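You operate a simulated robot arm through the tools that you are given. There is no shell and no other tool. Be economical: measure what you need, move in short steps, check, and stop when the job is done.

Carry out the task below with a simulated two-armed robot. There is one attempt and no reset: what you move stays moved.

TASK
Take the black holder and put it on the upper shelf of the green cabinet. Pick up the ice pack from the top of the brick wall with one hand, pass it to the other hand and put it on the shelf under the white table. Take the tall white cap and leave it on the top of the green cabinet. Put the short tube on the top of the grey table away on the shelf under the white table. Fetch the wash bottle and stand it on top of the yellow cover. Take the white cap from the top of the grey table and put it on the top of the grey bench. Put the grey block on the top of the blue table away on the top of the wooden bench. Push the clamp flap shut. Do these in any order. Set down upright: black holder, wash bottle, grey block.

Only the result counts: the job must be done as asked and must still hold three seconds after the hand-in. Knocking over, shifting, dropping, spilling or breaking anything else fails it. A push-on lid holds only when it is set on centred and level and pressed home; a screw cap is set on level and turned clockwise until tight.

THE ROBOT
Two 6-joint arms with two-finger parallel grippers on one trunk, on a base that drives. Base frame: it is fixed to the floor where the robot stands at the start and does not move with it; the origin is under the middle of the robot, x ahead of it, y to its left, z up; the surface under the hand at the start is at about z = 850. Units: mm, rad, N and s.
The left shoulder is at the start at [-89, 177, 806], the right one opposite. With the tool pointing down near the work surface each hand reaches from about 100 to 700 mm from the robot's upright axis, wherever it stands, measured 20 degrees to its own side. Places, roughly: black holder (6x6x7 cm) [500, -100, 900]; clamp flap [-3200, 1800, 1000]; grey block (7x5x5 cm) [-1400, 300, 800]; ice pack (15x3x12 cm) [700, -500, 900]; shelf under the white table [-1700, -1200, 300]; short tube (5x5x13 cm) [-1400, 1200, 900]; tall white cap (3x3x3 cm) [-1300, 1000, 800]; top of the green cabinet [600, -2400, 800]; top of the grey bench [-3600, 1100, 900]; top of the wooden bench [-3600, -300, 900]; upper shelf of the green cabinet [600, -2400, 500]; wash bottle [-1250, 500, 750]; white cap (4x4x2 cm) [-1300, 400, 800]; yellow cover (32x17x10 cm) [-3500, -500, 300]. Payload 1.57 kg a hand.
The TCP of each hand is the grasp point between the finger pads, 30 mm short of the fingertips. In the tool frame z runs along the fingers and y along their closing line. The gripper opens to 80 mm. The fingers are 17 mm wide and 12 mm thick; the gripper's body (40 by 82 mm) begins 80 mm behind the TCP.
Orientation is that of the tool frame in the base frame, as a unit quaternion [x, y, z, w]. With the fingers straight down and closing along the base's y, the tool's x points along the base's -x, its y along +y and its z along -z.

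THE INTERFACE
- The arms move only by the tool play_rows. It takes "left_commands", "right_commands" or both (then of equal length, played together; a hand with none holds still); each is a list of rows, each a list of 7 numbers: the shift along the base's x, y, z in units of 150 mm (1.0 is 150 mm), then the turn, a rotation vector about the base's x, y, z in units of 60 degrees (1.0 is 60 degrees), then the closure in counts, from 0 (fully open) to 255 (shut). In form: [[tx, ty, tz, rx, ry, rz, gripper], ...]. A call has 1 to 20 rows; each row is the pose to reach, as a shift and turn from the pose commanded when the call began. A call with a number of a shift or a turn outside -1 to 1 is refused whole. A row lasts 0.2 s, in which the tool goes at most 50 mm and 0.15 rad; a call with a longer step from one row to the next is refused whole, and so is a gripper value outside its range. Where a pose cannot be reached the arm comes as near as it can. A force on the tool above 40 N (or 10 N above the force at the start of the call, whichever is more), or a blocked arm, ends the call early, and 0.2 s more pass. The fingers move at their own pace (about 72 mm/s each) and stop on an object; they squeeze with about 29 N. The grip force told is the motor's: it shows also when the fingers shut on nothing. Time passes only in rows, and 0.2 s behind the last, so rows that repeat a pose let the fingers close. The reply holds the time, the measured pose of the TCP, the force on the tool along the base axes, the opening and the grip force, in the units named above and with some noise, with the torque about the TCP (base axes, N m) and any sound that the robot's microphone picked up.
- Cameras (640 x 400 px; columns grow to the right, rows downward): "scene" is now at [36.5, -53, 1522.8]; the picture's right is [-0.53, -0.85, 0.00], its down [-0.62, 0.39, -0.68] and it looks along [0.57, -0.36, -0.74] (base axes); focal length 253 px, centre (320, 200). "left" rides on the left gripper at [72, 7, -122] in its tool frame; the picture's right is [-0.09, 1.00, 0.00], its down [-0.84, -0.08, -0.54] and it looks along [-0.54, -0.05, 0.84] (tool axes); focal length 238 px, centre (320, 200). "right" rides on the right gripper at [72, -7, -122] in its tool frame; the picture's right is [0.09, 1.00, 0.00], its down [-0.84, 0.08, -0.54] and it looks along [-0.54, 0.05, 0.84] (tool axes); focal length 238 px, centre (320, 200). There is no depth. A picture from a camera that has moved, and an enlarged one, comes with that camera's place and axes in the base frame and with its lens. The place of the scene camera against the robot may be out by one fixed shift of up to 18 mm in any direction.
- get_image(camera): a new picture of that camera. The clock stands still meanwhile.
- raise_lower(by): slides the trunk up (or, below 0, down) by that many mm; the arms and the scene camera ride with it, the base frame stays. It gives what a move gives, with no picture.
- base_move(legs): drives the robot by 1 to 6 legs, each [ahead, left, turn to the left] in mm, mm and rad, along the robot's own axes; the way and the turn of a leg run together, so that a leg with both is an arc; at most 1500 mm and 3.142 rad a leg. The arms and the cameras ride along, it lands a little off, and it stops where it bumps. It gives what a move gives.
- aim_head(pan, tilt): turns the head with the scene camera to pan (to the left, within 2.496 rad either way) and tilt (down, from -0.506 to 1.204), counted from straight ahead of the robot. It gives what a move gives.
- enlarge(camera, box): a new picture of the part [left, top, right, bottom] of that camera's present view, enlarged. The clock stands still meanwhile.
- sign_off(): hands the job in; it is judged then, once.

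Go step by step. Nothing tells you exact positions but the pictures and the camera data: compare them with the known pose of the tool, close in by small moves and look again before you grip or let go. The budget is 483 turns and 226 pictures, counting those below and the enlarged ones. Unless the task says otherwise, let go and move clear before handing in.

The tools are called after "Request:" as name(argument=value, ...) on one line, values as JSON. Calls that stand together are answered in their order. play_rows: Moves the arms, as the interface text tells. Its arguments: {"type":"object","properties":{"left_commands":{"type":"array"},"right_commands":{"type":"array"}},"required":[]} The other tools are called the same way: raise_lower (by) slides the trunk up or down; base_move (legs) drives the base; aim_head (pan, tilt) turns the head that bears the scene camera; get_image (camera) takes a picture; enlarge (camera, box) takes an enlarged picture of a part of a camera's view; sign_off () hands the job in.

At the start:

```text
t: 0.0
left_position: [452.0, 18.2, 1095.9]
left_tcp_rot: [-0.001, 1.0, -0.001, 0.001]
left_wrist_force: [-1.1, -0.3, -0.1]
left_wrist_torque: [0.0, 0.01, 0.0]
left_grip_width: 79.7
left_grip_force: 0.0
right_position: [361.6, -405.1, 1199.1]
right_tcp_rot: [-0.001, 1.0, 0.0, -0.001]
right_wrist_force: [0.1, 0.5, 0.3]
right_wrist_torque: [-0.01, -0.02, 0.01]
right_grip_width: 80.2
right_grip_force: 0.0
trunk travel left (down, up): [-250.0, 78.0]
robot x, y, heading: [-0.6, -0.5, -0.001]
head pan, tilt: [-0.562, 0.826]
```

scene: 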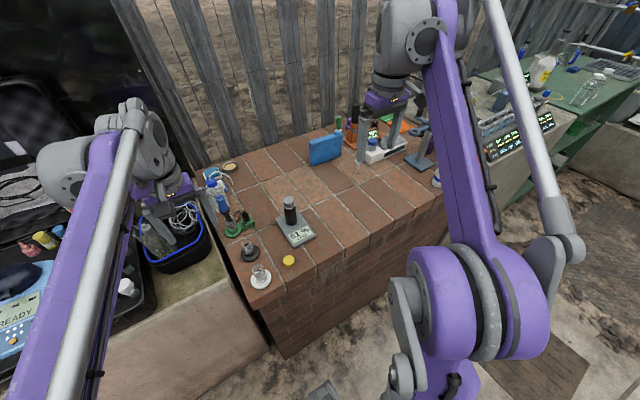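
right: 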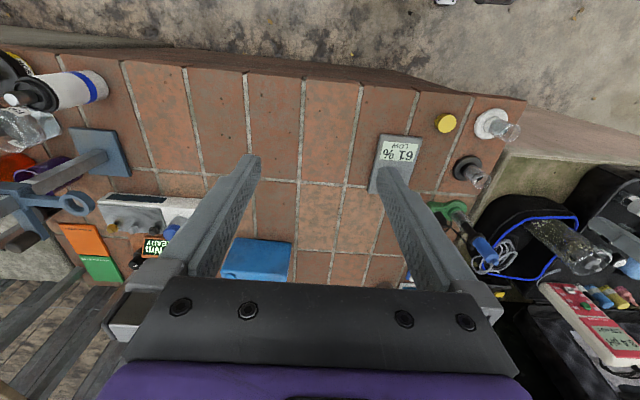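
left: 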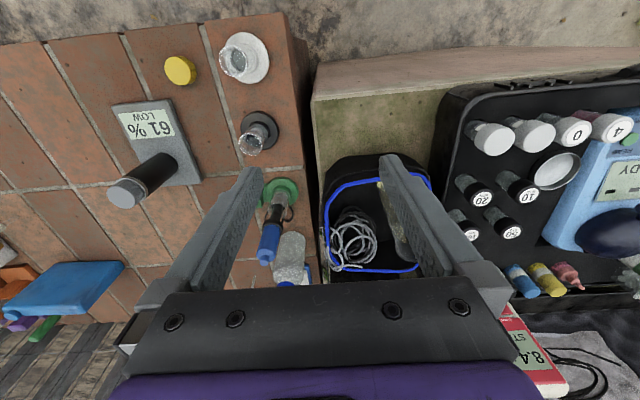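

I see the brick wall with several small things on it; the black holder is probably the black-based piece near [480,-76]. I'll zoom in on it first.

Request:
enlarge(camera="left", box=[100, 20, 320, 160])

Request:
enlarge(camera="scene", box=[190, 120, 450, 300])

```text
2.86 times, centred on (210, 90) of left
camera zoom: at [379.7, 25.3, 1217.5], right [0.09, 1.0, 0.0], down [0.84, -0.08, 0.54], along [0.54, -0.05, -0.84], focal length 681 px, centre (634, 514)
```

zoom: 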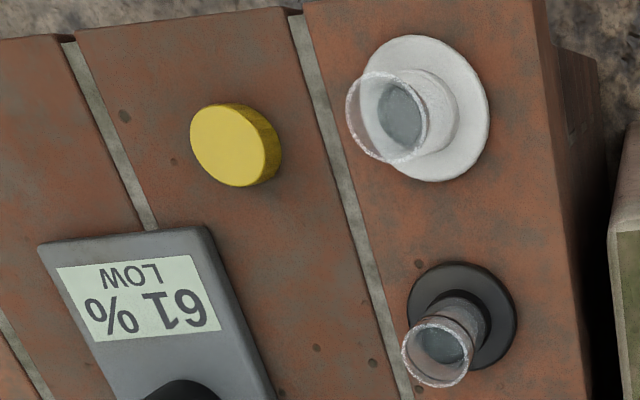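

```text
2.22 times, centred on (320, 210) of scene
camera zoom: at [36.5, -53.0, 1522.8], right [-0.53, -0.85, 0.0], down [-0.62, 0.39, -0.68], along [0.57, -0.36, -0.74], focal length 561 px, centre (320, 178)
```

zoom: 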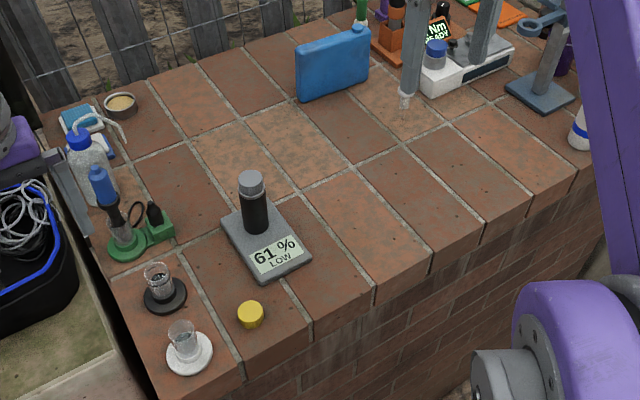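

The black holder is the black disc with a glass socket near [480,-76], and the ice pack stands on edge near [745,-530], long side along y. I'll drive right to bring the ice pack within reach.

Request:
base_move(legs=[[0, -400, 0]])

Request:
aim_head(pan=0.0, tilt=0.85)

Request:
get_image(camera="scene")

Request:
get_image(camera="right")

```text
t: 4.0
left_position: [452.8, -366.8, 1096.0]
left_tcp_rot: [-0.005, 1.0, -0.001, 0.0]
left_wrist_force: [0.5, -1.5, -0.2]
left_wrist_torque: [0.01, 0.0, -0.01]
left_grip_width: 80.1
left_grip_force: 0.0
right_position: [367.1, -790.9, 1198.0]
right_tcp_rot: [-0.005, 1.0, 0.0, 0.0]
right_wrist_force: [0.5, -0.3, 0.1]
right_wrist_torque: [0.01, 0.01, 0.0]
right_grip_width: 80.1
right_grip_force: 0.0
trunk travel left (down, up): [-250.0, 78.0]
robot x, y, heading: [-0.4, -389.7, 0.007]
head pan, tilt: [-0.562, 0.826]
```

```text
t: 4.9
left_position: [453.1, -366.7, 1095.9]
left_tcp_rot: [-0.004, 1.0, -0.001, 0.001]
left_wrist_force: [0.1, -0.4, -0.6]
left_wrist_torque: [0.01, 0.0, 0.0]
left_grip_width: 80.1
left_grip_force: 0.1
right_position: [366.2, -790.5, 1198.7]
right_tcp_rot: [-0.005, 1.0, 0.001, 0.0]
right_wrist_force: [-0.6, 0.6, 0.2]
right_wrist_torque: [-0.03, -0.04, -0.03]
right_grip_width: 80.0
right_grip_force: 0.0
trunk travel left (down, up): [-250.0, 78.0]
robot x, y, heading: [1.3, -392.2, 0.012]
head pan, tilt: [0.0, 0.85]
```

```text
220 pictures are left
camera scene: at [49.2, -399.1, 1520.9], right [0.01, -1.0, 0.0], down [-0.75, -0.01, -0.66], along [0.66, 0.01, -0.75], focal length 253 px, centre (320, 200)
```

scene: 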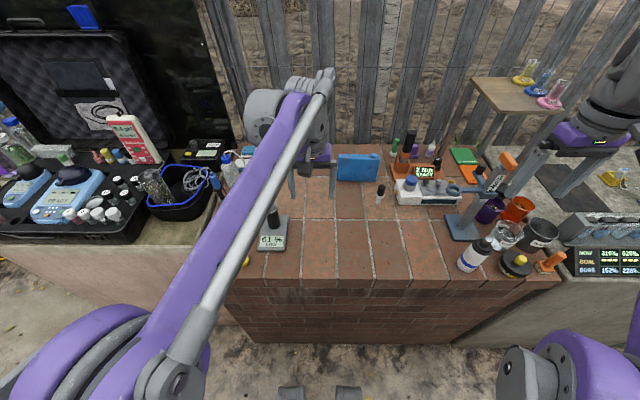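

```text
219 pictures are left
camera right: at [294.5, -797.0, 1320.6], right [-0.1, 0.99, 0.0], down [0.84, 0.08, 0.54], along [0.54, 0.05, -0.84], focal length 238 px, centre (320, 200)
```

right: 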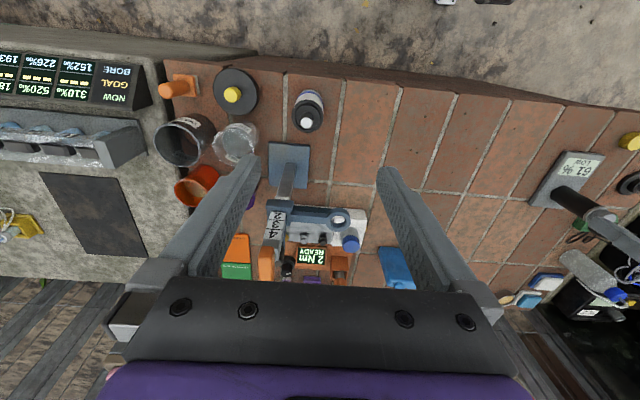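

The pack's centre is about [753,-537] and stands along y, with a small vial to its right. I'll close in on the wall by 140 mm.

Request:
base_move(legs=[[140, 0, 0]])

Request:
get_image(camera="left")

Request:
get_image(camera="scene")

```text
t: 6.1
left_position: [537.5, -364.3, 1096.0]
left_tcp_rot: [-0.005, 1.0, -0.001, 0.001]
left_wrist_force: [-0.3, 0.5, 0.5]
left_wrist_torque: [0.01, -0.01, -0.01]
left_grip_width: 80.0
left_grip_force: 0.0
right_position: [453.0, -788.3, 1197.2]
right_tcp_rot: [-0.006, 1.0, -0.001, 0.0]
right_wrist_force: [0.0, -0.1, 0.1]
right_wrist_torque: [-0.01, -0.03, 0.02]
right_grip_width: 80.1
right_grip_force: 0.0
trunk travel left (down, up): [-250.0, 78.0]
robot x, y, heading: [86.8, -388.7, 0.008]
head pan, tilt: [0.0, 0.85]
stopped in leg 1: the robot was blocked; the commanded pose is now the measured one
```

```text
218 pictures are left
camera left: at [466.0, -358.5, 1216.6], right [0.08, 1.0, 0.0], down [0.84, -0.07, 0.54], along [0.54, -0.05, -0.84], focal length 238 px, centre (320, 200)
```

left: 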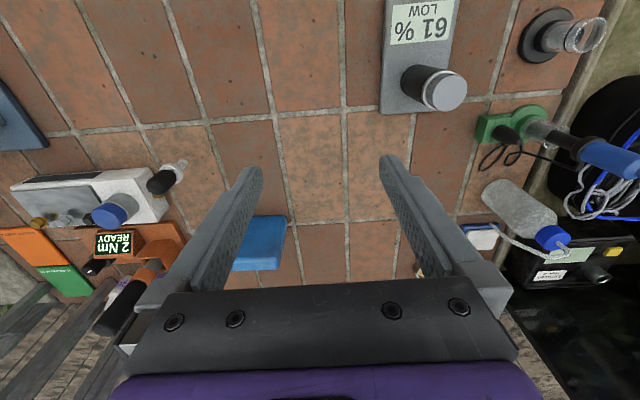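

```text
217 pictures are left
camera scene: at [132.7, -398.3, 1520.9], right [0.01, -1.0, 0.0], down [-0.75, -0.01, -0.66], along [0.66, 0.01, -0.75], focal length 253 px, centre (320, 200)
```

scene: 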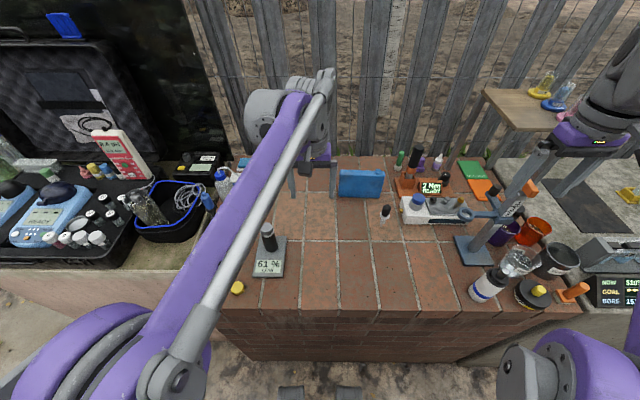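

Base is blocked at x=87, which still leaves the pack just in reach. I'll swing the right hand over to it, turning it so the fingers close along x.

Request:
play_rows(right_commands=[[0, 0.13, 0, 0, 0, 0.14, 0], [0, 0.26, 0, 0, 0, 0.28, 0], [0, 0.39, 0, 0, 0, 0.42, 0], [0.1, 0.6, 0, 0, 0, 0.56, 0], [0.25, 0.8, 0, 0, 0, 0.7, 0], [0.4, 1.0, 0, 0, 0, 0.84, 0], [0.6, 1.0, 0, 0, 0, 0.98, 0], [0.8, 1.0, 0, 0, 0, 1.0, 0], [1.0, 1.0, 0, 0, 0, 1.0, 0]])

Request:
play_rows(right_commands=[[0.1, 0, 0, 0, 0, 0.14, 0], [0.3, 0.1, 0, 0, 0, 0.28, 0], [0.5, 0.2, 0, 0, 0, 0.42, 0], [0.7, 0.3, -0.2, 0, 0, 0.5, 0], [0.9, 0.4, -0.4, 0, 0, 0.5, 0], [0.9, 0.4, -0.6, 0, 0, 0.5, 0]])

Request:
get_image(camera="right")

Request:
get_image(camera="scene")

```text
t: 8.1
left_position: [537.6, -364.8, 1094.9]
left_tcp_rot: [-0.005, 1.0, -0.001, 0.001]
left_wrist_force: [-0.3, -0.7, 0.0]
left_wrist_torque: [-0.01, -0.02, -0.01]
left_grip_width: 80.4
left_grip_force: 0.2
right_position: [586.2, -637.7, 1195.3]
right_tcp_rot: [-0.506, 0.863, 0.001, 0.001]
right_wrist_force: [0.2, -0.4, -0.2]
right_wrist_torque: [0.01, 0.01, 0.0]
right_grip_width: 80.2
right_grip_force: 0.2
right hand out of reach, approached as far as the arm can: row 9
trunk travel left (down, up): [-250.0, 78.0]
robot x, y, heading: [83.3, -387.3, 0.005]
head pan, tilt: [0.0, 0.85]
```

```text
t: 9.5
left_position: [538.5, -365.5, 1095.9]
left_tcp_rot: [-0.006, 1.0, -0.001, 0.001]
left_wrist_force: [1.2, -0.4, -0.6]
left_wrist_torque: [0.0, 0.04, -0.03]
left_grip_width: 79.9
left_grip_force: 0.1
right_position: [678.1, -574.6, 1083.5]
right_tcp_rot: [0.712, -0.703, 0.0, 0.0]
right_wrist_force: [-0.4, 0.4, -0.5]
right_wrist_torque: [0.03, 0.02, 0.0]
right_grip_width: 80.1
right_grip_force: 0.1
right hand out of reach, approached as far as the arm can: row 1, 2, 3, 4, 5, 6
trunk travel left (down, up): [-250.0, 78.0]
robot x, y, heading: [85.9, -391.4, 0.012]
head pan, tilt: [0.0, 0.85]
```

```text
216 pictures are left
camera right: at [685.4, -644.9, 1204.3], right [-0.99, -0.1, 0.0], down [-0.09, 0.84, 0.54], along [-0.06, 0.54, -0.84], focal length 238 px, centre (320, 200)
```

right: 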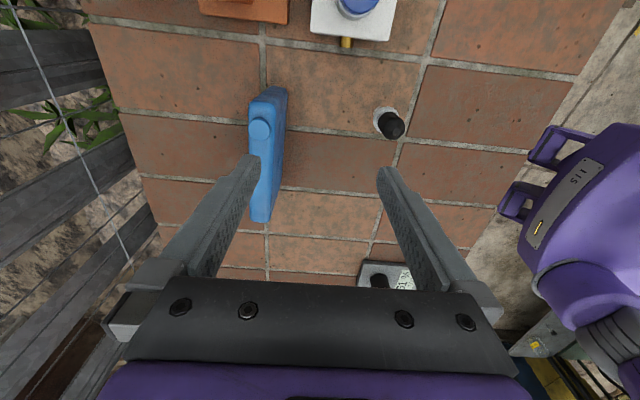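

```text
215 pictures are left
camera scene: at [133.4, -398.1, 1520.9], right [0.01, -1.0, 0.0], down [-0.75, -0.01, -0.66], along [0.66, 0.01, -0.75], focal length 253 px, centre (320, 200)
```

scene: 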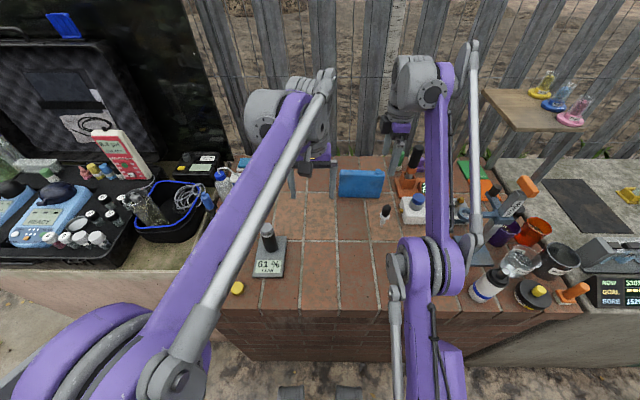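

The pack is under the right hand, about 55 mm farther out than the fingers. I'll zoom in to measure it.

Request:
enlarge(camera="right", box=[180, 70, 340, 240])

Request:
enlarge(camera="scene", box=[320, 150, 440, 230])

```text
2.35 times, centred on (260, 155) of right
camera zoom: at [685.4, -644.9, 1204.3], right [-0.99, -0.1, 0.0], down [-0.09, 0.84, 0.54], along [-0.06, 0.54, -0.84], focal length 561 px, centre (461, 306)
```

zoom: 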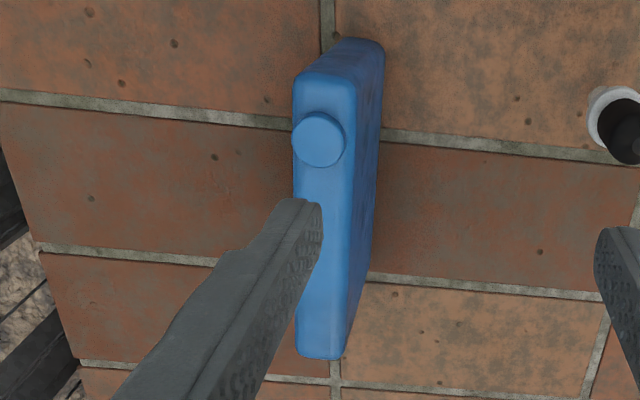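

```text
5.00 times, centred on (380, 190) of scene
camera zoom: at [133.4, -398.1, 1520.9], right [0.01, -1.0, 0.0], down [-0.75, -0.01, -0.66], along [0.66, 0.01, -0.75], focal length 1263 px, centre (20, 250)
```

zoom: 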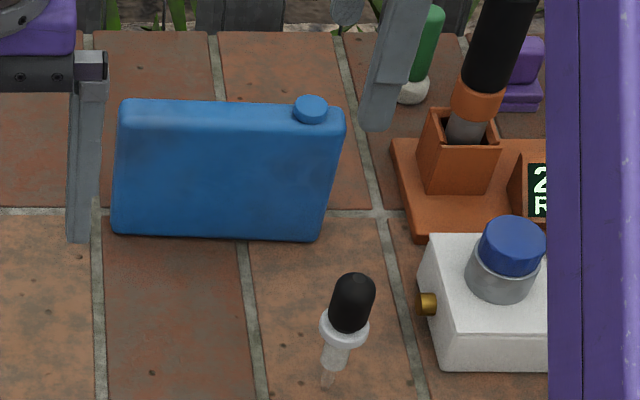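

Top of pack: centre about [737,-524], top near z 965, cap toward its right end. I'll lower toward [737,-566] and check.

Request:
play_rows(right_commands=[[0.0, 0.0, -0.2, 0, 0, 0, 0], [0.1, 0.0, -0.35, 0, 0, 0, 0], [0.2, 0.0, -0.45, 0, 0, 0, 0], [0.3, 0.0, -0.5, 0, 0, 0, 0]])

Request:
get_image(camera="right")

```text
t: 10.5
left_position: [537.7, -362.8, 1094.8]
left_tcp_rot: [-0.005, 1.0, -0.003, 0.001]
left_wrist_force: [-0.5, 0.2, 0.3]
left_wrist_torque: [-0.03, 0.04, -0.01]
left_grip_width: 79.8
left_grip_force: 0.0
right_position: [721.2, -578.4, 1007.0]
right_tcp_rot: [0.712, -0.703, -0.001, 0.0]
right_wrist_force: [-1.0, -0.6, 0.6]
right_wrist_torque: [0.03, 0.04, 0.02]
right_grip_width: 80.0
right_grip_force: 0.1
trunk travel left (down, up): [-250.0, 78.0]
robot x, y, heading: [87.3, -389.1, 0.012]
head pan, tilt: [0.0, 0.85]
```

```text
212 pictures are left
camera right: at [728.1, -648.9, 1128.1], right [-0.99, -0.1, 0.0], down [-0.09, 0.84, 0.54], along [-0.06, 0.54, -0.84], focal length 238 px, centre (320, 200)
```

right: 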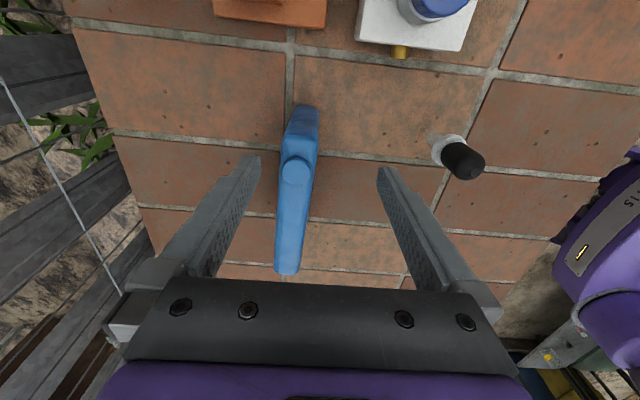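

The pack is at x≈738, y -585 to -457. I'll go down around it at [738,-560,945] and close.

Request:
play_rows(right_commands=[[0.11, 0.12, 0, 0, 0, 0, 0], [0.11, 0.12, -0.2, 0, 0, 0, 0], [0.11, 0.12, -0.41, 0, 0, 0, 0], [0.11, 0.12, -0.41, 0, 0, 0, 120], [0.11, 0.12, -0.41, 0, 0, 0, 255], [0.11, 0.12, -0.41, 0, 0, 0, 255], [0.11, 0.12, -0.41, 0, 0, 0, 255]])

Request:
get_image(camera="right")

```text
t: 12.1
left_position: [537.6, -365.1, 1096.0]
left_tcp_rot: [-0.005, 1.0, 0.0, 0.0]
left_wrist_force: [-0.1, 0.8, -0.3]
left_wrist_torque: [0.03, 0.0, 0.01]
left_grip_width: 79.8
left_grip_force: 0.0
right_position: [739.0, -560.5, 946.5]
right_tcp_rot: [0.711, -0.703, -0.001, -0.001]
right_wrist_force: [1.0, 0.7, 2.7]
right_wrist_torque: [0.13, -0.12, -0.15]
right_grip_width: 27.8
right_grip_force: 29.4
right hand out of reach, approached as far as the arm can: row 1, 2
trunk travel left (down, up): [-250.0, 78.0]
robot x, y, heading: [85.4, -388.6, 0.012]
head pan, tilt: [0.0, 0.85]
```

```text
211 pictures are left
camera right: at [746.9, -631.3, 1067.8], right [-0.99, -0.1, 0.0], down [-0.09, 0.84, 0.54], along [-0.06, 0.54, -0.84], focal length 238 px, centre (320, 200)
```

right: 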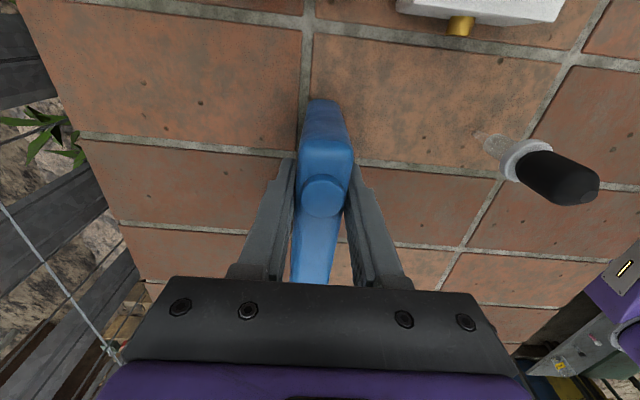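

The pack is gripped at its edge. I'll lift it and bring it back toward the robot.

Request:
play_rows(right_commands=[[0, 0, 0.2, 0, 0, 0, 255], [-0.1, 0, 0.45, 0, 0, 0, 255], [-0.3, 0, 0.7, 0, 0, 0, 255], [-0.5, 0, 0.85, 0, 0, 0, 255], [-0.7, -0.1, 1.0, 0, 0, 0, 255], [-0.9, -0.2, 1.0, 0, 0, 0, 255], [-1.0, -0.3, 1.0, 0, 0, 0, 255]])

Request:
play_rows(right_commands=[[-0.2, 0, 0.1, 0, 0, 0, 255], [-0.4, 0, 0.2, 0, 0, 0, 255], [-0.6, 0, 0.3, 0, 0, 0, 255]], left_commands=[[-0.1, 0.1, 0.2, 0, 0, -0.14, 0], [-0.1, 0.2, 0.4, 0, 0, -0.28, 0], [-0.1, 0.3, 0.6, 0, 0, -0.42, 0]])

Request:
get_image(camera="right")

Request:
get_image(camera="scene")

```text
t: 13.7
left_position: [538.3, -365.1, 1095.6]
left_tcp_rot: [-0.005, 1.0, -0.001, 0.0]
left_wrist_force: [1.6, 0.5, 0.4]
left_wrist_torque: [0.01, -0.01, 0.01]
left_grip_width: 79.8
left_grip_force: 0.0
right_position: [629.5, -610.7, 1114.5]
right_tcp_rot: [0.711, -0.703, -0.001, 0.001]
right_wrist_force: [-0.2, -0.2, -3.4]
right_wrist_torque: [-0.1, 0.01, -0.02]
right_grip_width: 27.6
right_grip_force: 28.7
right hand out of reach, approached as far as the arm can: row 1, 2, 6, 7
trunk travel left (down, up): [-250.0, 78.0]
robot x, y, heading: [85.2, -385.4, 0.009]
head pan, tilt: [0.0, 0.85]
```

```text
t: 14.5
left_position: [520.7, -318.6, 1188.4]
left_tcp_rot: [0.214, 0.977, -0.001, 0.002]
left_wrist_force: [-0.4, -0.2, 0.2]
left_wrist_torque: [-0.02, -0.02, -0.01]
left_grip_width: 79.9
left_grip_force: 0.2
right_position: [585.9, -613.6, 1190.7]
right_tcp_rot: [0.712, -0.702, 0.0, -0.001]
right_wrist_force: [-0.4, 0.2, -4.3]
right_wrist_torque: [-0.15, -0.01, -0.02]
right_grip_width: 27.9
right_grip_force: 29.3
right hand out of reach, approached as far as the arm can: row 1, 2, 3
trunk travel left (down, up): [-250.0, 78.0]
robot x, y, heading: [85.8, -387.6, 0.012]
head pan, tilt: [0.0, 0.85]
```

```text
210 pictures are left
camera right: at [592.2, -684.2, 1311.2], right [-0.99, -0.1, 0.0], down [-0.09, 0.84, 0.54], along [-0.06, 0.54, -0.84], focal length 238 px, centre (320, 200)
```

right: 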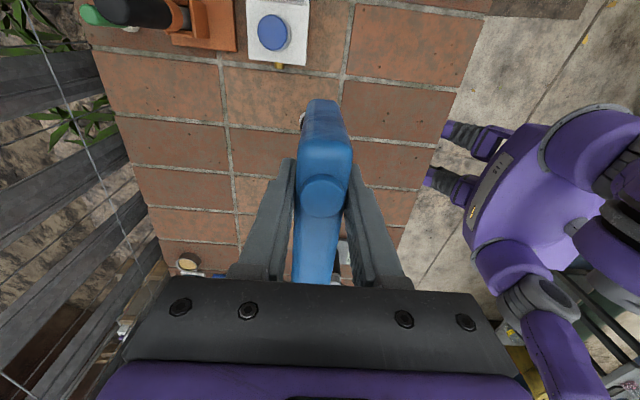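

```text
209 pictures are left
camera scene: at [131.5, -397.7, 1521.0], right [0.01, -1.0, 0.0], down [-0.75, -0.01, -0.66], along [0.66, 0.01, -0.75], focal length 253 px, centre (320, 200)
```

scene: 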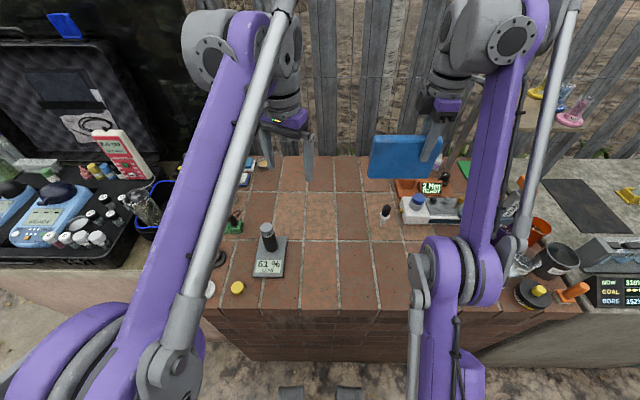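

The pack hangs from the right hand, weight about 4 N. I'll pull it closer and turn the left hand so that it can grip the pack's free left end sideways.

Request:
play_rows(right_commands=[[-0.2, 0, -0.1, 0, 0, 0, 255], [-0.4, -0.1, -0.2, 0, 0, 0, 255], [-0.6, -0.2, -0.3, 0, 0, 0, 255], [-0.8, -0.24, -0.4, 0, 0, 0, 255], [-0.9, -0.24, -0.4, 0, 0, 0, 255], [-0.9, -0.24, -0.4, 0, 0, 0, 255], [-0.9, -0.24, -0.4, 0, 0, 0, 255], [-0.9, -0.24, -0.4, 0, 0, 0, 255]], left_commands=[[-0.05, 0.1, 0, 0, 0, -0.14, 0], [-0.1, 0.2, 0, 0, 0, -0.28, 0], [-0.2, 0.4, 0, 0, 0, -0.42, 0], [-0.3, 0.5, 0, 0, 0, -0.56, 0], [-0.3, 0.5, 0, 0, 0, -0.7, 0], [-0.3, 0.5, 0, 0, 0, -0.84, 0], [-0.3, 0.5, 0, 0, 0, -0.98, 0], [-0.3, 0.5, 0, 0, 0, -1.0, 0]])

Request:
play_rows(left_commands=[[0, 0.0, 0, -0.14, 0, 0, 0], [0, 0.0, 0, -0.28, 0, 0, 0], [0, 0, 0, -0.42, 0, 0, 0], [0, 0, 0, -0.56, 0, 0, 0], [0, 0, 0, -0.7, 0, 0, 0], [0, 0, 0, -0.84, 0, 0, 0], [0, 0, 0, -0.98, 0, 0, 0]])

Request:
get_image(camera="left")

Request:
get_image(camera="scene")

```text
t: 16.3
left_position: [477.2, -244.1, 1184.4]
left_tcp_rot: [0.674, 0.739, -0.002, -0.001]
left_wrist_force: [0.4, -0.1, 0.3]
left_wrist_torque: [-0.01, -0.02, -0.03]
left_grip_width: 80.1
left_grip_force: 0.1
right_position: [553.1, -665.8, 1220.3]
right_tcp_rot: [0.711, -0.703, 0.0, -0.001]
right_wrist_force: [0.3, -0.6, -4.1]
right_wrist_torque: [-0.13, 0.01, -0.02]
right_grip_width: 27.9
right_grip_force: 29.1
right hand out of reach, approached as far as the arm can: row 1, 2, 3, 4, 5, 6, 7, 8
trunk travel left (down, up): [-250.0, 78.0]
robot x, y, heading: [83.3, -389.7, 0.013]
head pan, tilt: [0.0, 0.85]
```

```text
t: 17.9
left_position: [478.2, -243.6, 1184.2]
left_tcp_rot: [0.585, 0.643, -0.365, 0.332]
left_wrist_force: [0.7, -1.3, 0.1]
left_wrist_torque: [0.01, -0.01, 0.0]
left_grip_width: 80.2
left_grip_force: 0.1
right_position: [553.1, -664.7, 1220.9]
right_tcp_rot: [0.711, -0.703, -0.001, 0.0]
right_wrist_force: [-0.9, 0.2, -3.7]
right_wrist_torque: [-0.16, -0.02, 0.01]
right_grip_width: 27.7
right_grip_force: 28.7
trunk travel left (down, up): [-250.0, 78.0]
robot x, y, heading: [85.9, -387.6, 0.011]
head pan, tilt: [0.0, 0.85]
```

```text
208 pictures are left
camera left: at [478.9, -102.1, 1185.2], right [1.0, 0.0, 0.0], down [0.0, 0.03, 1.0], along [0.0, -1.0, 0.03], focal length 238 px, centre (320, 200)
```

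left: 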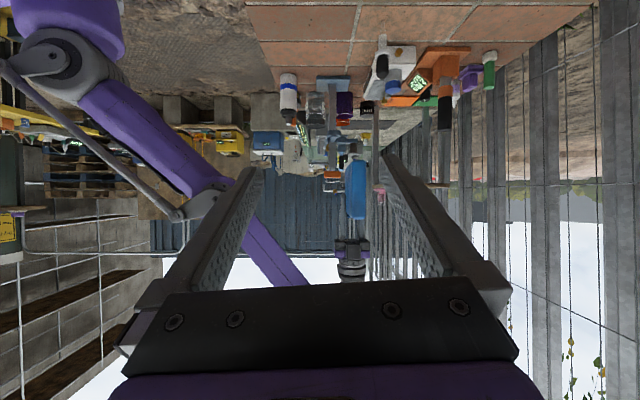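

```text
207 pictures are left
camera scene: at [133.0, -397.8, 1520.9], right [0.01, -1.0, 0.0], down [-0.75, -0.01, -0.66], along [0.66, 0.01, -0.75], focal length 253 px, centre (320, 200)
```

scene: 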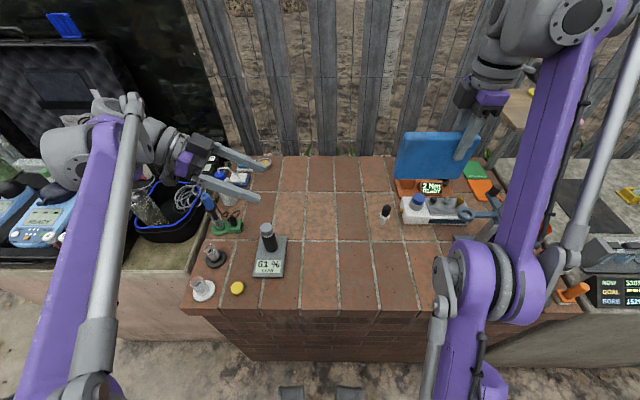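

The right hand cannot come closer with that wrist turn, so the hand-over should happen farther out. I'll bring the right hand back out to about x=600 and the left hand over beside it.

Request:
play_rows(right_commands=[[0.3, 0, 0, 0, 0, 0, 255], [0.6, 0, 0, 0, 0, 0, 255], [0.8, 0, 0, 0, 0, 0, 255]])

```text
t: 18.7
left_position: [478.7, -243.3, 1184.3]
left_tcp_rot: [0.587, 0.644, -0.364, 0.33]
left_wrist_force: [-0.8, 0.0, -0.3]
left_wrist_torque: [-0.05, -0.05, -0.01]
left_grip_width: 80.1
left_grip_force: 0.1
right_position: [598.1, -652.9, 1179.4]
right_tcp_rot: [0.711, -0.703, 0.0, 0.0]
right_wrist_force: [-0.7, 0.3, -4.0]
right_wrist_torque: [-0.15, -0.01, 0.02]
right_grip_width: 27.9
right_grip_force: 29.0
right hand out of reach, approached as far as the arm can: row 1, 2, 3
trunk travel left (down, up): [-250.0, 78.0]
robot x, y, heading: [86.9, -389.6, 0.012]
head pan, tilt: [0.0, 0.85]
```

Commands are kept unclipped, so I'll push the command on until the right hand is truly reachable.

Request:
play_rows(right_commands=[[0.3, 0, 0, 0, 0, 0, 255], [0.6, 0, 0, 0, 0, 0, 255], [0.9, 0, 0, 0, 0, 0, 255]], left_commands=[[0.2, -0.2, -0.1, -0.1, 0, 0, 0], [0.4, -0.4, -0.2, -0.2, 0, 0, 0], [0.5, -0.6, -0.3, -0.3, 0, 0, 0]])

Request:
get_image(camera="left")

```text
t: 19.5
left_position: [557.5, -337.1, 1137.7]
left_tcp_rot: [0.526, 0.579, -0.462, 0.418]
left_wrist_force: [-0.1, -0.1, -0.2]
left_wrist_torque: [-0.02, 0.0, -0.02]
left_grip_width: 80.0
left_grip_force: 0.0
right_position: [646.2, -651.6, 1125.9]
right_tcp_rot: [0.711, -0.703, -0.001, 0.0]
right_wrist_force: [-0.2, -0.1, -3.5]
right_wrist_torque: [-0.16, 0.07, 0.02]
right_grip_width: 27.6
right_grip_force: 28.9
right hand out of reach, approached as far as the arm can: row 1, 2, 3
trunk travel left (down, up): [-250.0, 78.0]
robot x, y, heading: [83.6, -390.3, 0.011]
head pan, tilt: [0.0, 0.85]
```

```text
206 pictures are left
camera left: at [556.7, -201.6, 1094.2], right [1.0, 0.0, -0.01], down [0.01, 0.34, 0.94], along [0.0, -0.94, 0.34], focal length 238 px, centre (320, 200)
```

left: 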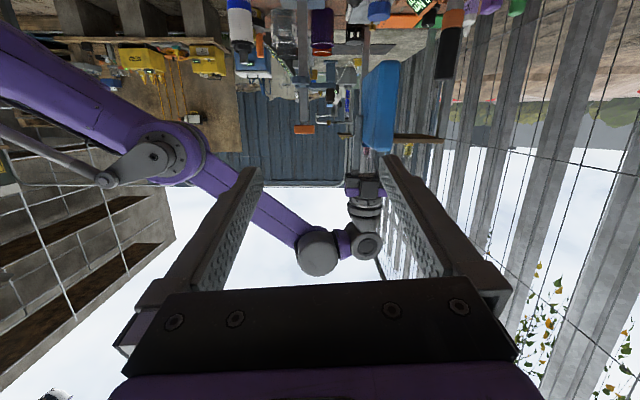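

Left hand is nearly level, pointing at the pack's left end (y≈-551, z≈1085). I'll align first, stopping short of the pack.

Request:
play_rows(left_commands=[[0.2, -0.1, -0.1, -0.08, 0, -0.03, 0], [0.4, -0.3, -0.2, -0.16, 0, -0.06, 0], [0.59, -0.6, -0.3, -0.217, 0, -0.09, 0], [0.59, -0.8, -0.35, -0.217, 0, -0.09, 0], [0.59, -0.95, -0.35, -0.217, 0, -0.09, 0]])

Request:
get_image(camera="left")

Request:
get_image(camera="scene")

```text
refused: row 3 steps farther than a row can; nothing moved
```

```text
205 pictures are left
camera left: at [556.7, -201.6, 1094.2], right [1.0, 0.0, -0.01], down [0.01, 0.34, 0.94], along [0.0, -0.94, 0.34], focal length 238 px, centre (320, 200)
```

left: 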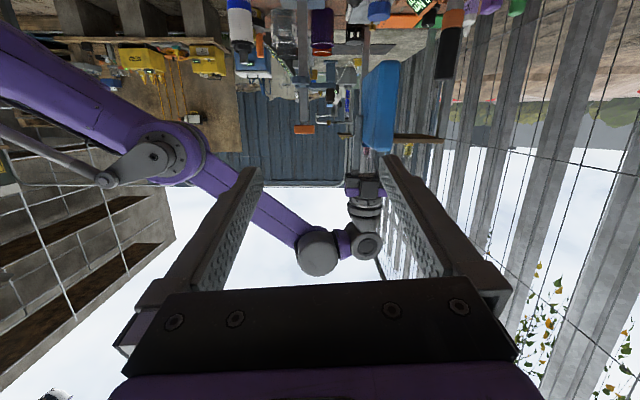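

```text
204 pictures are left
camera scene: at [136.4, -399.4, 1520.8], right [0.01, -1.0, 0.0], down [-0.75, -0.01, -0.66], along [0.66, 0.01, -0.75], focal length 253 px, centre (320, 200)
```

scene: 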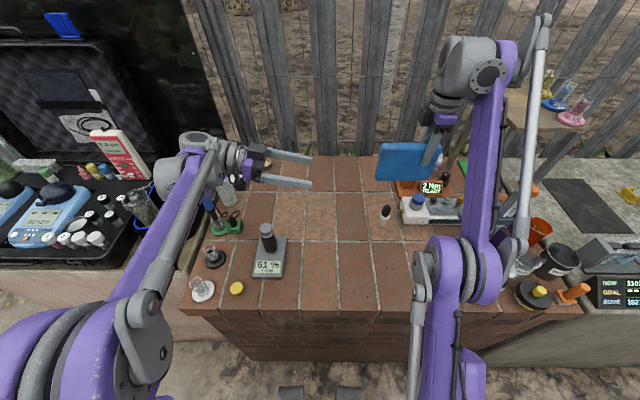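

The call was refused for too long a step; I'll resend with shorter steps.

Request:
play_rows(left_commands=[[0.2, -0.1, -0.1, -0.08, 0, -0.03, 0], [0.4, -0.25, -0.2, -0.16, 0, -0.06, 0], [0.55, -0.45, -0.3, -0.217, 0, -0.09, 0], [0.59, -0.7, -0.35, -0.217, 0, -0.09, 0], [0.59, -0.95, -0.35, -0.217, 0, -0.09, 0]])

Request:
get_image(camera="left")

```text
t: 20.7
left_position: [642.8, -478.6, 1088.5]
left_tcp_rot: [-0.503, -0.498, 0.542, -0.453]
left_wrist_force: [-0.6, -0.5, -0.5]
left_wrist_torque: [0.0, -0.01, -0.01]
left_grip_width: 80.1
left_grip_force: 0.1
right_position: [643.3, -649.5, 1126.5]
right_tcp_rot: [0.712, -0.703, 0.0, -0.001]
right_wrist_force: [0.0, -0.7, -3.9]
right_wrist_torque: [-0.12, 0.02, 0.02]
right_grip_width: 27.9
right_grip_force: 29.4
trunk travel left (down, up): [-250.0, 78.0]
robot x, y, heading: [87.6, -391.6, 0.008]
head pan, tilt: [0.0, 0.85]
```

```text
203 pictures are left
camera left: at [654.6, -357.8, 1015.7], right [1.0, -0.1, 0.01], down [0.04, 0.54, 0.84], along [-0.08, -0.84, 0.54], focal length 238 px, centre (320, 200)
```

left: 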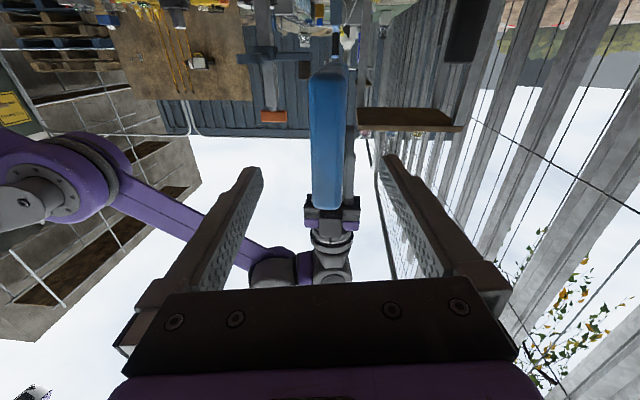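

Aligned in x and z, with a small yaw to undo. I'll correct that and slide onto the pack's end, then close the left hand.

Request:
play_rows(left_commands=[[0, -0.1, -0.02, 0, -0.08, 0.09, 0], [0, -0.35, -0.03, 0, -0.08, 0.09, 0], [0, -0.63, -0.03, 0, -0.08, 0.09, 0]])

Request:
get_image(camera="left")

```text
t: 21.5
left_position: [640.7, -573.1, 1082.3]
left_tcp_rot: [0.501, 0.501, -0.499, 0.499]
left_wrist_force: [-0.6, 0.0, 0.6]
left_wrist_torque: [-0.01, 0.02, -0.02]
left_grip_width: 79.9
left_grip_force: 0.1
right_position: [642.5, -650.7, 1126.9]
right_tcp_rot: [0.711, -0.703, -0.001, -0.001]
right_wrist_force: [-0.5, 0.5, -4.0]
right_wrist_torque: [-0.13, -0.01, 0.0]
right_grip_width: 27.5
right_grip_force: 29.2
trunk travel left (down, up): [-250.0, 78.0]
robot x, y, heading: [83.7, -387.9, 0.013]
head pan, tilt: [0.0, 0.85]
```

```text
202 pictures are left
camera left: at [647.6, -450.5, 1011.1], right [1.0, 0.0, 0.09], down [-0.08, 0.54, 0.84], along [-0.05, -0.84, 0.53], focal length 238 px, centre (320, 200)
```

left: 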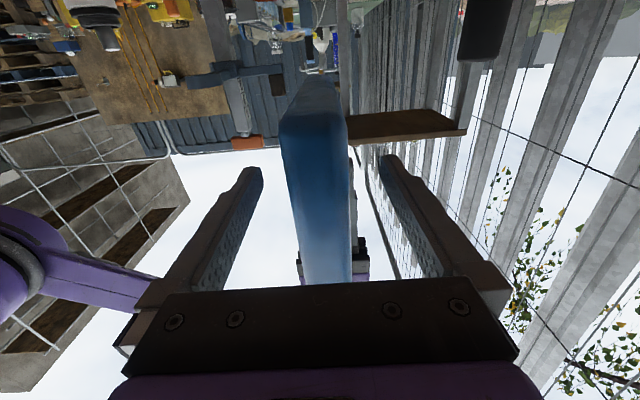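

The pack's end lies between the left fingers. Closing the left hand while the right still holds.

Request:
play_rows(left_commands=[[0, 0, 0, 0, 0, 0, 120], [0, 0, 0, 0, 0, 0, 255], [0, 0, 0, 0, 0, 0, 255], [0, 0, 0, 0, 0, 0, 255]])

Request:
get_image(camera="left")

```text
t: 22.5
left_position: [641.7, -572.5, 1082.6]
left_tcp_rot: [0.5, 0.502, -0.499, 0.499]
left_wrist_force: [12.8, -5.5, 3.5]
left_wrist_torque: [0.0, 0.21, 1.5]
left_grip_width: 27.8
left_grip_force: 28.8
right_position: [642.6, -650.5, 1126.6]
right_tcp_rot: [0.711, -0.703, -0.001, 0.0]
right_wrist_force: [-13.9, 6.1, -6.5]
right_wrist_torque: [-0.19, 0.35, -0.45]
right_grip_width: 27.8
right_grip_force: 28.8
trunk travel left (down, up): [-250.0, 78.0]
robot x, y, heading: [85.6, -390.8, 0.014]
head pan, tilt: [0.0, 0.85]
```

```text
201 pictures are left
camera left: at [648.3, -449.5, 1011.0], right [1.0, 0.0, 0.09], down [-0.08, 0.54, 0.84], along [-0.05, -0.84, 0.54], focal length 238 px, centre (320, 200)
```

left: 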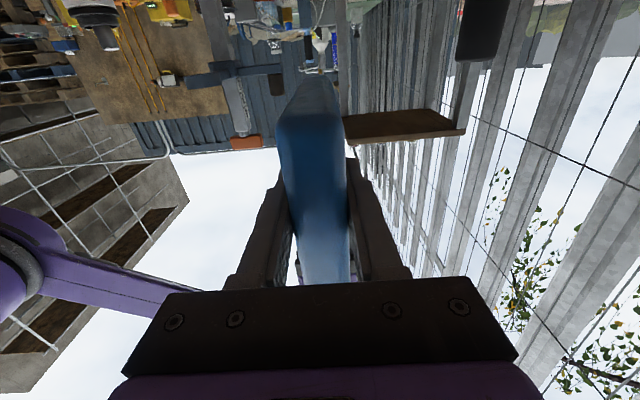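

Both hands hold it at 28 mm. I'll open the right hand and lift it clear.

Request:
play_rows(right_commands=[[0, 0, 0, 0, 0, 0, 100], [0, 0, 0, 0, 0, 0, 0], [0, 0, 0, 0, 0, 0, 0], [0, 0, 0, 0, 0, 0, 0]])

Request:
get_image(camera="right")

```text
t: 23.5
left_position: [640.2, -572.5, 1081.3]
left_tcp_rot: [0.502, 0.501, -0.499, 0.498]
left_wrist_force: [-0.2, -0.3, -0.8]
left_wrist_torque: [0.17, 0.01, 0.01]
left_grip_width: 27.8
left_grip_force: 29.1
right_position: [643.9, -650.8, 1127.6]
right_tcp_rot: [0.712, -0.702, -0.001, 0.0]
right_wrist_force: [0.3, 0.3, -0.2]
right_wrist_torque: [0.04, -0.01, -0.01]
right_grip_width: 79.9
right_grip_force: 0.0
trunk travel left (down, up): [-250.0, 78.0]
robot x, y, heading: [81.8, -389.4, 0.014]
head pan, tilt: [0.0, 0.85]
```

```text
200 pictures are left
camera right: at [650.1, -721.5, 1248.3], right [-0.99, -0.1, 0.0], down [-0.09, 0.84, 0.54], along [-0.06, 0.54, -0.84], focal length 238 px, centre (320, 200)
```

right: 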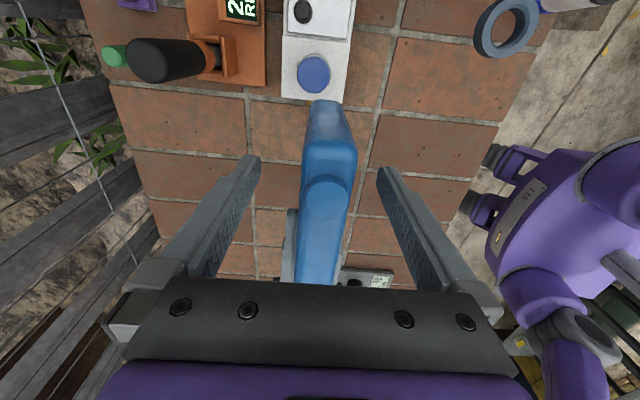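

The left hand holds the pack alone. The right hand is at its reach limit, so I'll slide the left hand with the pack out to the left instead.

Request:
play_rows(left_commands=[[0, 0.2, 0, 0, 0, 0, 255], [0, 0.45, 0, 0, 0, 0, 255], [0, 0.7, 0, 0, 0, 0, 255], [-0.1, 0.9, 0, 0, 0, 0, 255]])

Request:
get_image(camera="scene")

```text
t: 24.5
left_position: [626.2, -437.2, 1085.1]
left_tcp_rot: [0.502, 0.5, -0.499, 0.498]
left_wrist_force: [0.0, -0.2, -3.5]
left_wrist_torque: [0.12, 0.0, -0.01]
left_grip_width: 27.9
left_grip_force: 29.6
right_position: [640.5, -649.8, 1126.9]
right_tcp_rot: [0.711, -0.703, 0.001, 0.0]
right_wrist_force: [-0.3, 1.4, -0.5]
right_wrist_torque: [0.0, -0.02, 0.02]
right_grip_width: 80.1
right_grip_force: 0.0
trunk travel left (down, up): [-250.0, 78.0]
robot x, y, heading: [88.0, -388.5, 0.013]
head pan, tilt: [0.0, 0.85]
```

```text
199 pictures are left
camera scene: at [131.8, -397.5, 1520.9], right [0.01, -1.0, 0.0], down [-0.75, -0.01, -0.66], along [0.66, 0.01, -0.75], focal length 253 px, centre (320, 200)
```

scene: 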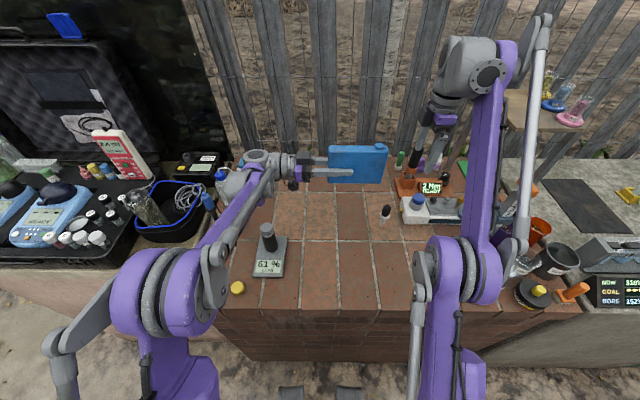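

Hand-over done. Next I straighten both hands: right turns back with fingers closing along y, left swings to hold the pack hanging down at the left.

Request:
play_rows(right_commands=[[-0.1, 0, 0.1, 0, 0, -0.14, 0], [-0.2, 0, 0.2, 0, 0, -0.28, 0], [-0.3, 0, 0.3, 0, 0, -0.42, 0], [-0.4, 0, 0.4, 0, 0, -0.56, 0], [-0.5, 0, 0.4, 0, 0, -0.7, 0], [-0.6, 0, 0.4, 0, 0, -0.84, 0], [-0.7, 0, 0.4, 0, 0, -0.98, 0]], left_commands=[[-0.1, 0.15, 0.2, 0.14, 0, 0, 255], [-0.2, 0.3, 0.4, 0.28, 0, 0, 255], [-0.3, 0.5, 0.6, 0.42, 0, 0, 255], [-0.4, 0.7, 0.8, 0.56, 0, 0, 255], [-0.5, 0.9, 0.9, 0.7, 0, 0, 255], [-0.6, 1.0, 0.95, 0.84, 0, 0, 255], [-0.7, 1.0, 0.95, 0.98, 0, 0, 255]])

Request:
play_rows(right_commands=[[-0.1, 0, 0, 0, 0, -0.14, 0], [-0.2, 0, 0, 0, 0, -0.28, 0], [-0.3, 0, 0, 0, 0, -0.42, 0], [-0.4, 0, 0, 0, 0, -0.52, 0]], left_commands=[[0, 0.1, 0, 0.14, 0, 0, 255], [0, 0.2, 0, 0.28, 0, 0, 255], [0, 0.3, 0, 0.42, 0, 0, 255], [0, 0.3, 0, 0.52, 0, 0, 255]])

Request:
get_image(camera="scene")

```text
t: 26.1
left_position: [520.4, -286.0, 1225.2]
left_tcp_rot: [0.681, 0.682, -0.187, 0.187]
left_wrist_force: [-0.7, -0.3, -3.3]
left_wrist_torque: [0.08, 0.01, 0.0]
left_grip_width: 27.8
left_grip_force: 28.7
right_position: [566.6, -652.5, 1206.4]
right_tcp_rot: [-0.273, 0.962, 0.001, 0.001]
right_wrist_force: [-0.8, 0.4, 0.1]
right_wrist_torque: [0.01, -0.02, -0.02]
right_grip_width: 80.0
right_grip_force: 0.1
right hand out of reach, approached as far as the arm can: row 4, 5, 6, 7
trunk travel left (down, up): [-250.0, 78.0]
robot x, y, heading: [85.4, -385.3, 0.008]
head pan, tilt: [0.0, 0.85]
```

```text
t: 27.1
left_position: [519.5, -242.0, 1226.9]
left_tcp_rot: [0.707, 0.707, 0.003, -0.003]
left_wrist_force: [-1.4, 0.1, -3.2]
left_wrist_torque: [0.01, -0.03, -0.03]
left_grip_width: 27.9
left_grip_force: 29.3
right_position: [526.9, -652.8, 1229.8]
right_tcp_rot: [-0.01, 1.0, 0.001, 0.001]
right_wrist_force: [0.0, 0.7, -0.3]
right_wrist_torque: [0.0, -0.05, 0.0]
right_grip_width: 79.8
right_grip_force: 0.2
right hand out of reach, approached as far as the arm can: row 1, 2, 3, 4
trunk travel left (down, up): [-250.0, 78.0]
robot x, y, heading: [86.2, -386.4, 0.009]
head pan, tilt: [0.0, 0.85]
```

```text
198 pictures are left
camera scene: at [130.7, -398.1, 1521.1], right [0.01, -1.0, 0.0], down [-0.75, -0.01, -0.66], along [0.66, 0.01, -0.75], focal length 253 px, centre (320, 200)
```

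scene: 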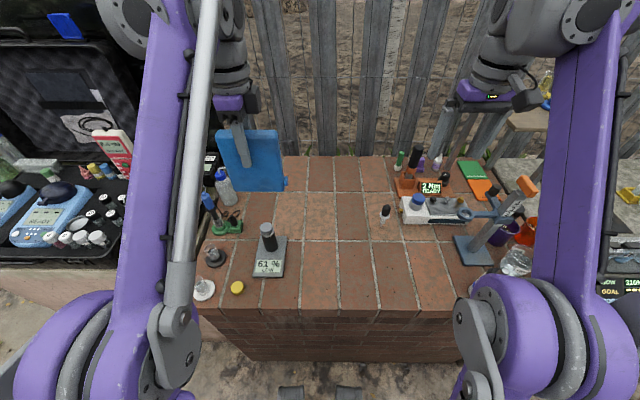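

Both hands point down and the pack hangs safely. I'll back off slightly and drive left to bring the black holder under the right hand.

Request:
base_move(legs=[[-40, 0, 0], [0, 400, 0]])

Request:
get_image(camera="scene")

Request:
get_image(camera="right")

```text
t: 31.7
left_position: [478.9, 155.0, 1225.3]
left_tcp_rot: [0.709, 0.705, 0.001, -0.002]
left_wrist_force: [-0.2, 0.4, -4.1]
left_wrist_torque: [0.01, -0.01, -0.02]
left_grip_width: 27.9
left_grip_force: 29.5
right_position: [484.3, -255.6, 1227.7]
right_tcp_rot: [-0.009, 1.0, 0.0, 0.0]
right_wrist_force: [0.3, 0.8, -0.2]
right_wrist_torque: [0.0, 0.0, -0.01]
right_grip_width: 80.1
right_grip_force: 0.0
trunk travel left (down, up): [-250.0, 78.0]
robot x, y, heading: [43.6, 11.0, 0.006]
head pan, tilt: [0.0, 0.85]
```

```text
197 pictures are left
camera scene: at [90.0, 0.1, 1520.9], right [0.01, -1.0, 0.0], down [-0.75, 0.0, -0.66], along [0.66, 0.0, -0.75], focal length 253 px, centre (320, 200)
```

scene: 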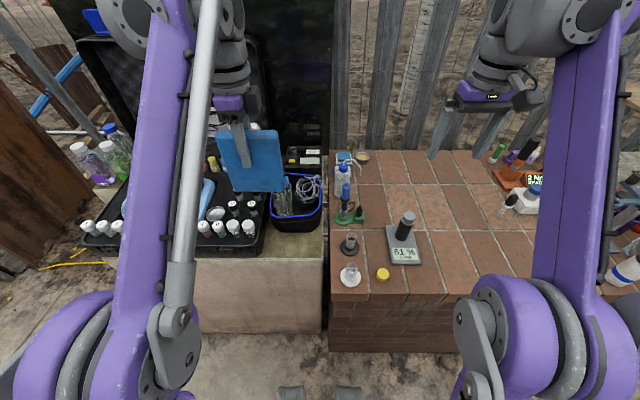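

```text
196 pictures are left
camera right: at [411.5, -262.9, 1350.6], right [-0.11, 0.99, 0.0], down [0.84, 0.09, 0.54], along [0.54, 0.06, -0.84], focal length 238 px, centre (320, 200)
```

right: 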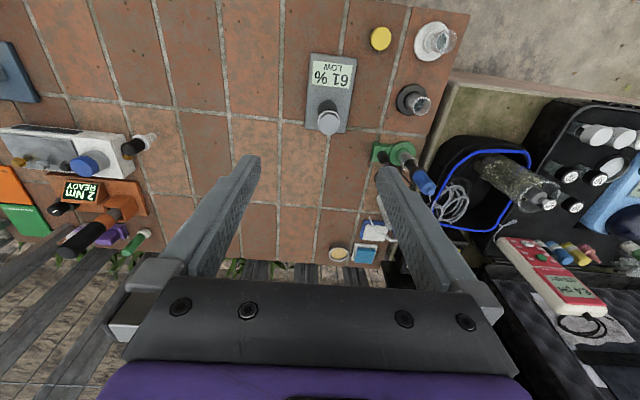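

Black holder's disc is at about [476,-76]. I'll bring the right hand above it and look again.

Request:
play_rows(right_commands=[[0, 0.25, -0.1, 0, 0, 0, 0], [-0.02, 0.5, -0.25, 0, 0, 0, 0], [-0.04, 0.75, -0.4, 0, 0, 0, 0], [-0.05, 1.0, -0.55, 0, 0, 0, 0]])

Request:
play_rows(right_commands=[[0, 0.1, -0.2, 0, 0, 0, 0], [0, 0.2, -0.4, 0, 0, 0, 0]])

Request:
get_image(camera="right")

```text
t: 32.7
left_position: [479.9, 156.0, 1224.2]
left_tcp_rot: [0.709, 0.706, 0.002, -0.003]
left_wrist_force: [-1.4, -0.2, -3.3]
left_wrist_torque: [0.0, 0.03, -0.03]
left_grip_width: 27.8
left_grip_force: 29.0
right_position: [477.1, -102.6, 1147.8]
right_tcp_rot: [-0.009, 1.0, 0.0, 0.0]
right_wrist_force: [0.1, -0.2, 0.3]
right_wrist_torque: [-0.04, 0.01, -0.01]
right_grip_width: 79.5
right_grip_force: 0.0
trunk travel left (down, up): [-250.0, 78.0]
robot x, y, heading: [41.8, 9.0, 0.001]
head pan, tilt: [0.0, 0.85]
```

```text
t: 33.3
left_position: [479.2, 154.7, 1223.4]
left_tcp_rot: [0.709, 0.705, 0.002, -0.003]
left_wrist_force: [0.0, -0.5, -3.6]
left_wrist_torque: [0.04, -0.02, -0.03]
left_grip_width: 27.9
left_grip_force: 29.1
right_position: [475.0, -74.1, 1087.0]
right_tcp_rot: [-0.008, 1.0, -0.001, 0.0]
right_wrist_force: [1.0, -0.2, -0.2]
right_wrist_torque: [0.02, 0.01, -0.01]
right_grip_width: 80.0
right_grip_force: 0.1
trunk travel left (down, up): [-250.0, 78.0]
robot x, y, heading: [40.4, 12.0, 0.008]
head pan, tilt: [0.0, 0.85]
```

```text
195 pictures are left
camera right: at [404.2, -82.1, 1208.4], right [-0.11, 0.99, 0.0], down [0.84, 0.09, 0.54], along [0.54, 0.06, -0.84], focal length 238 px, centre (320, 200)
```

right: 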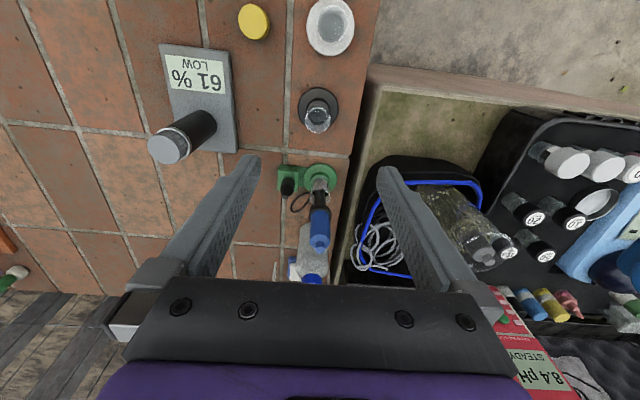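

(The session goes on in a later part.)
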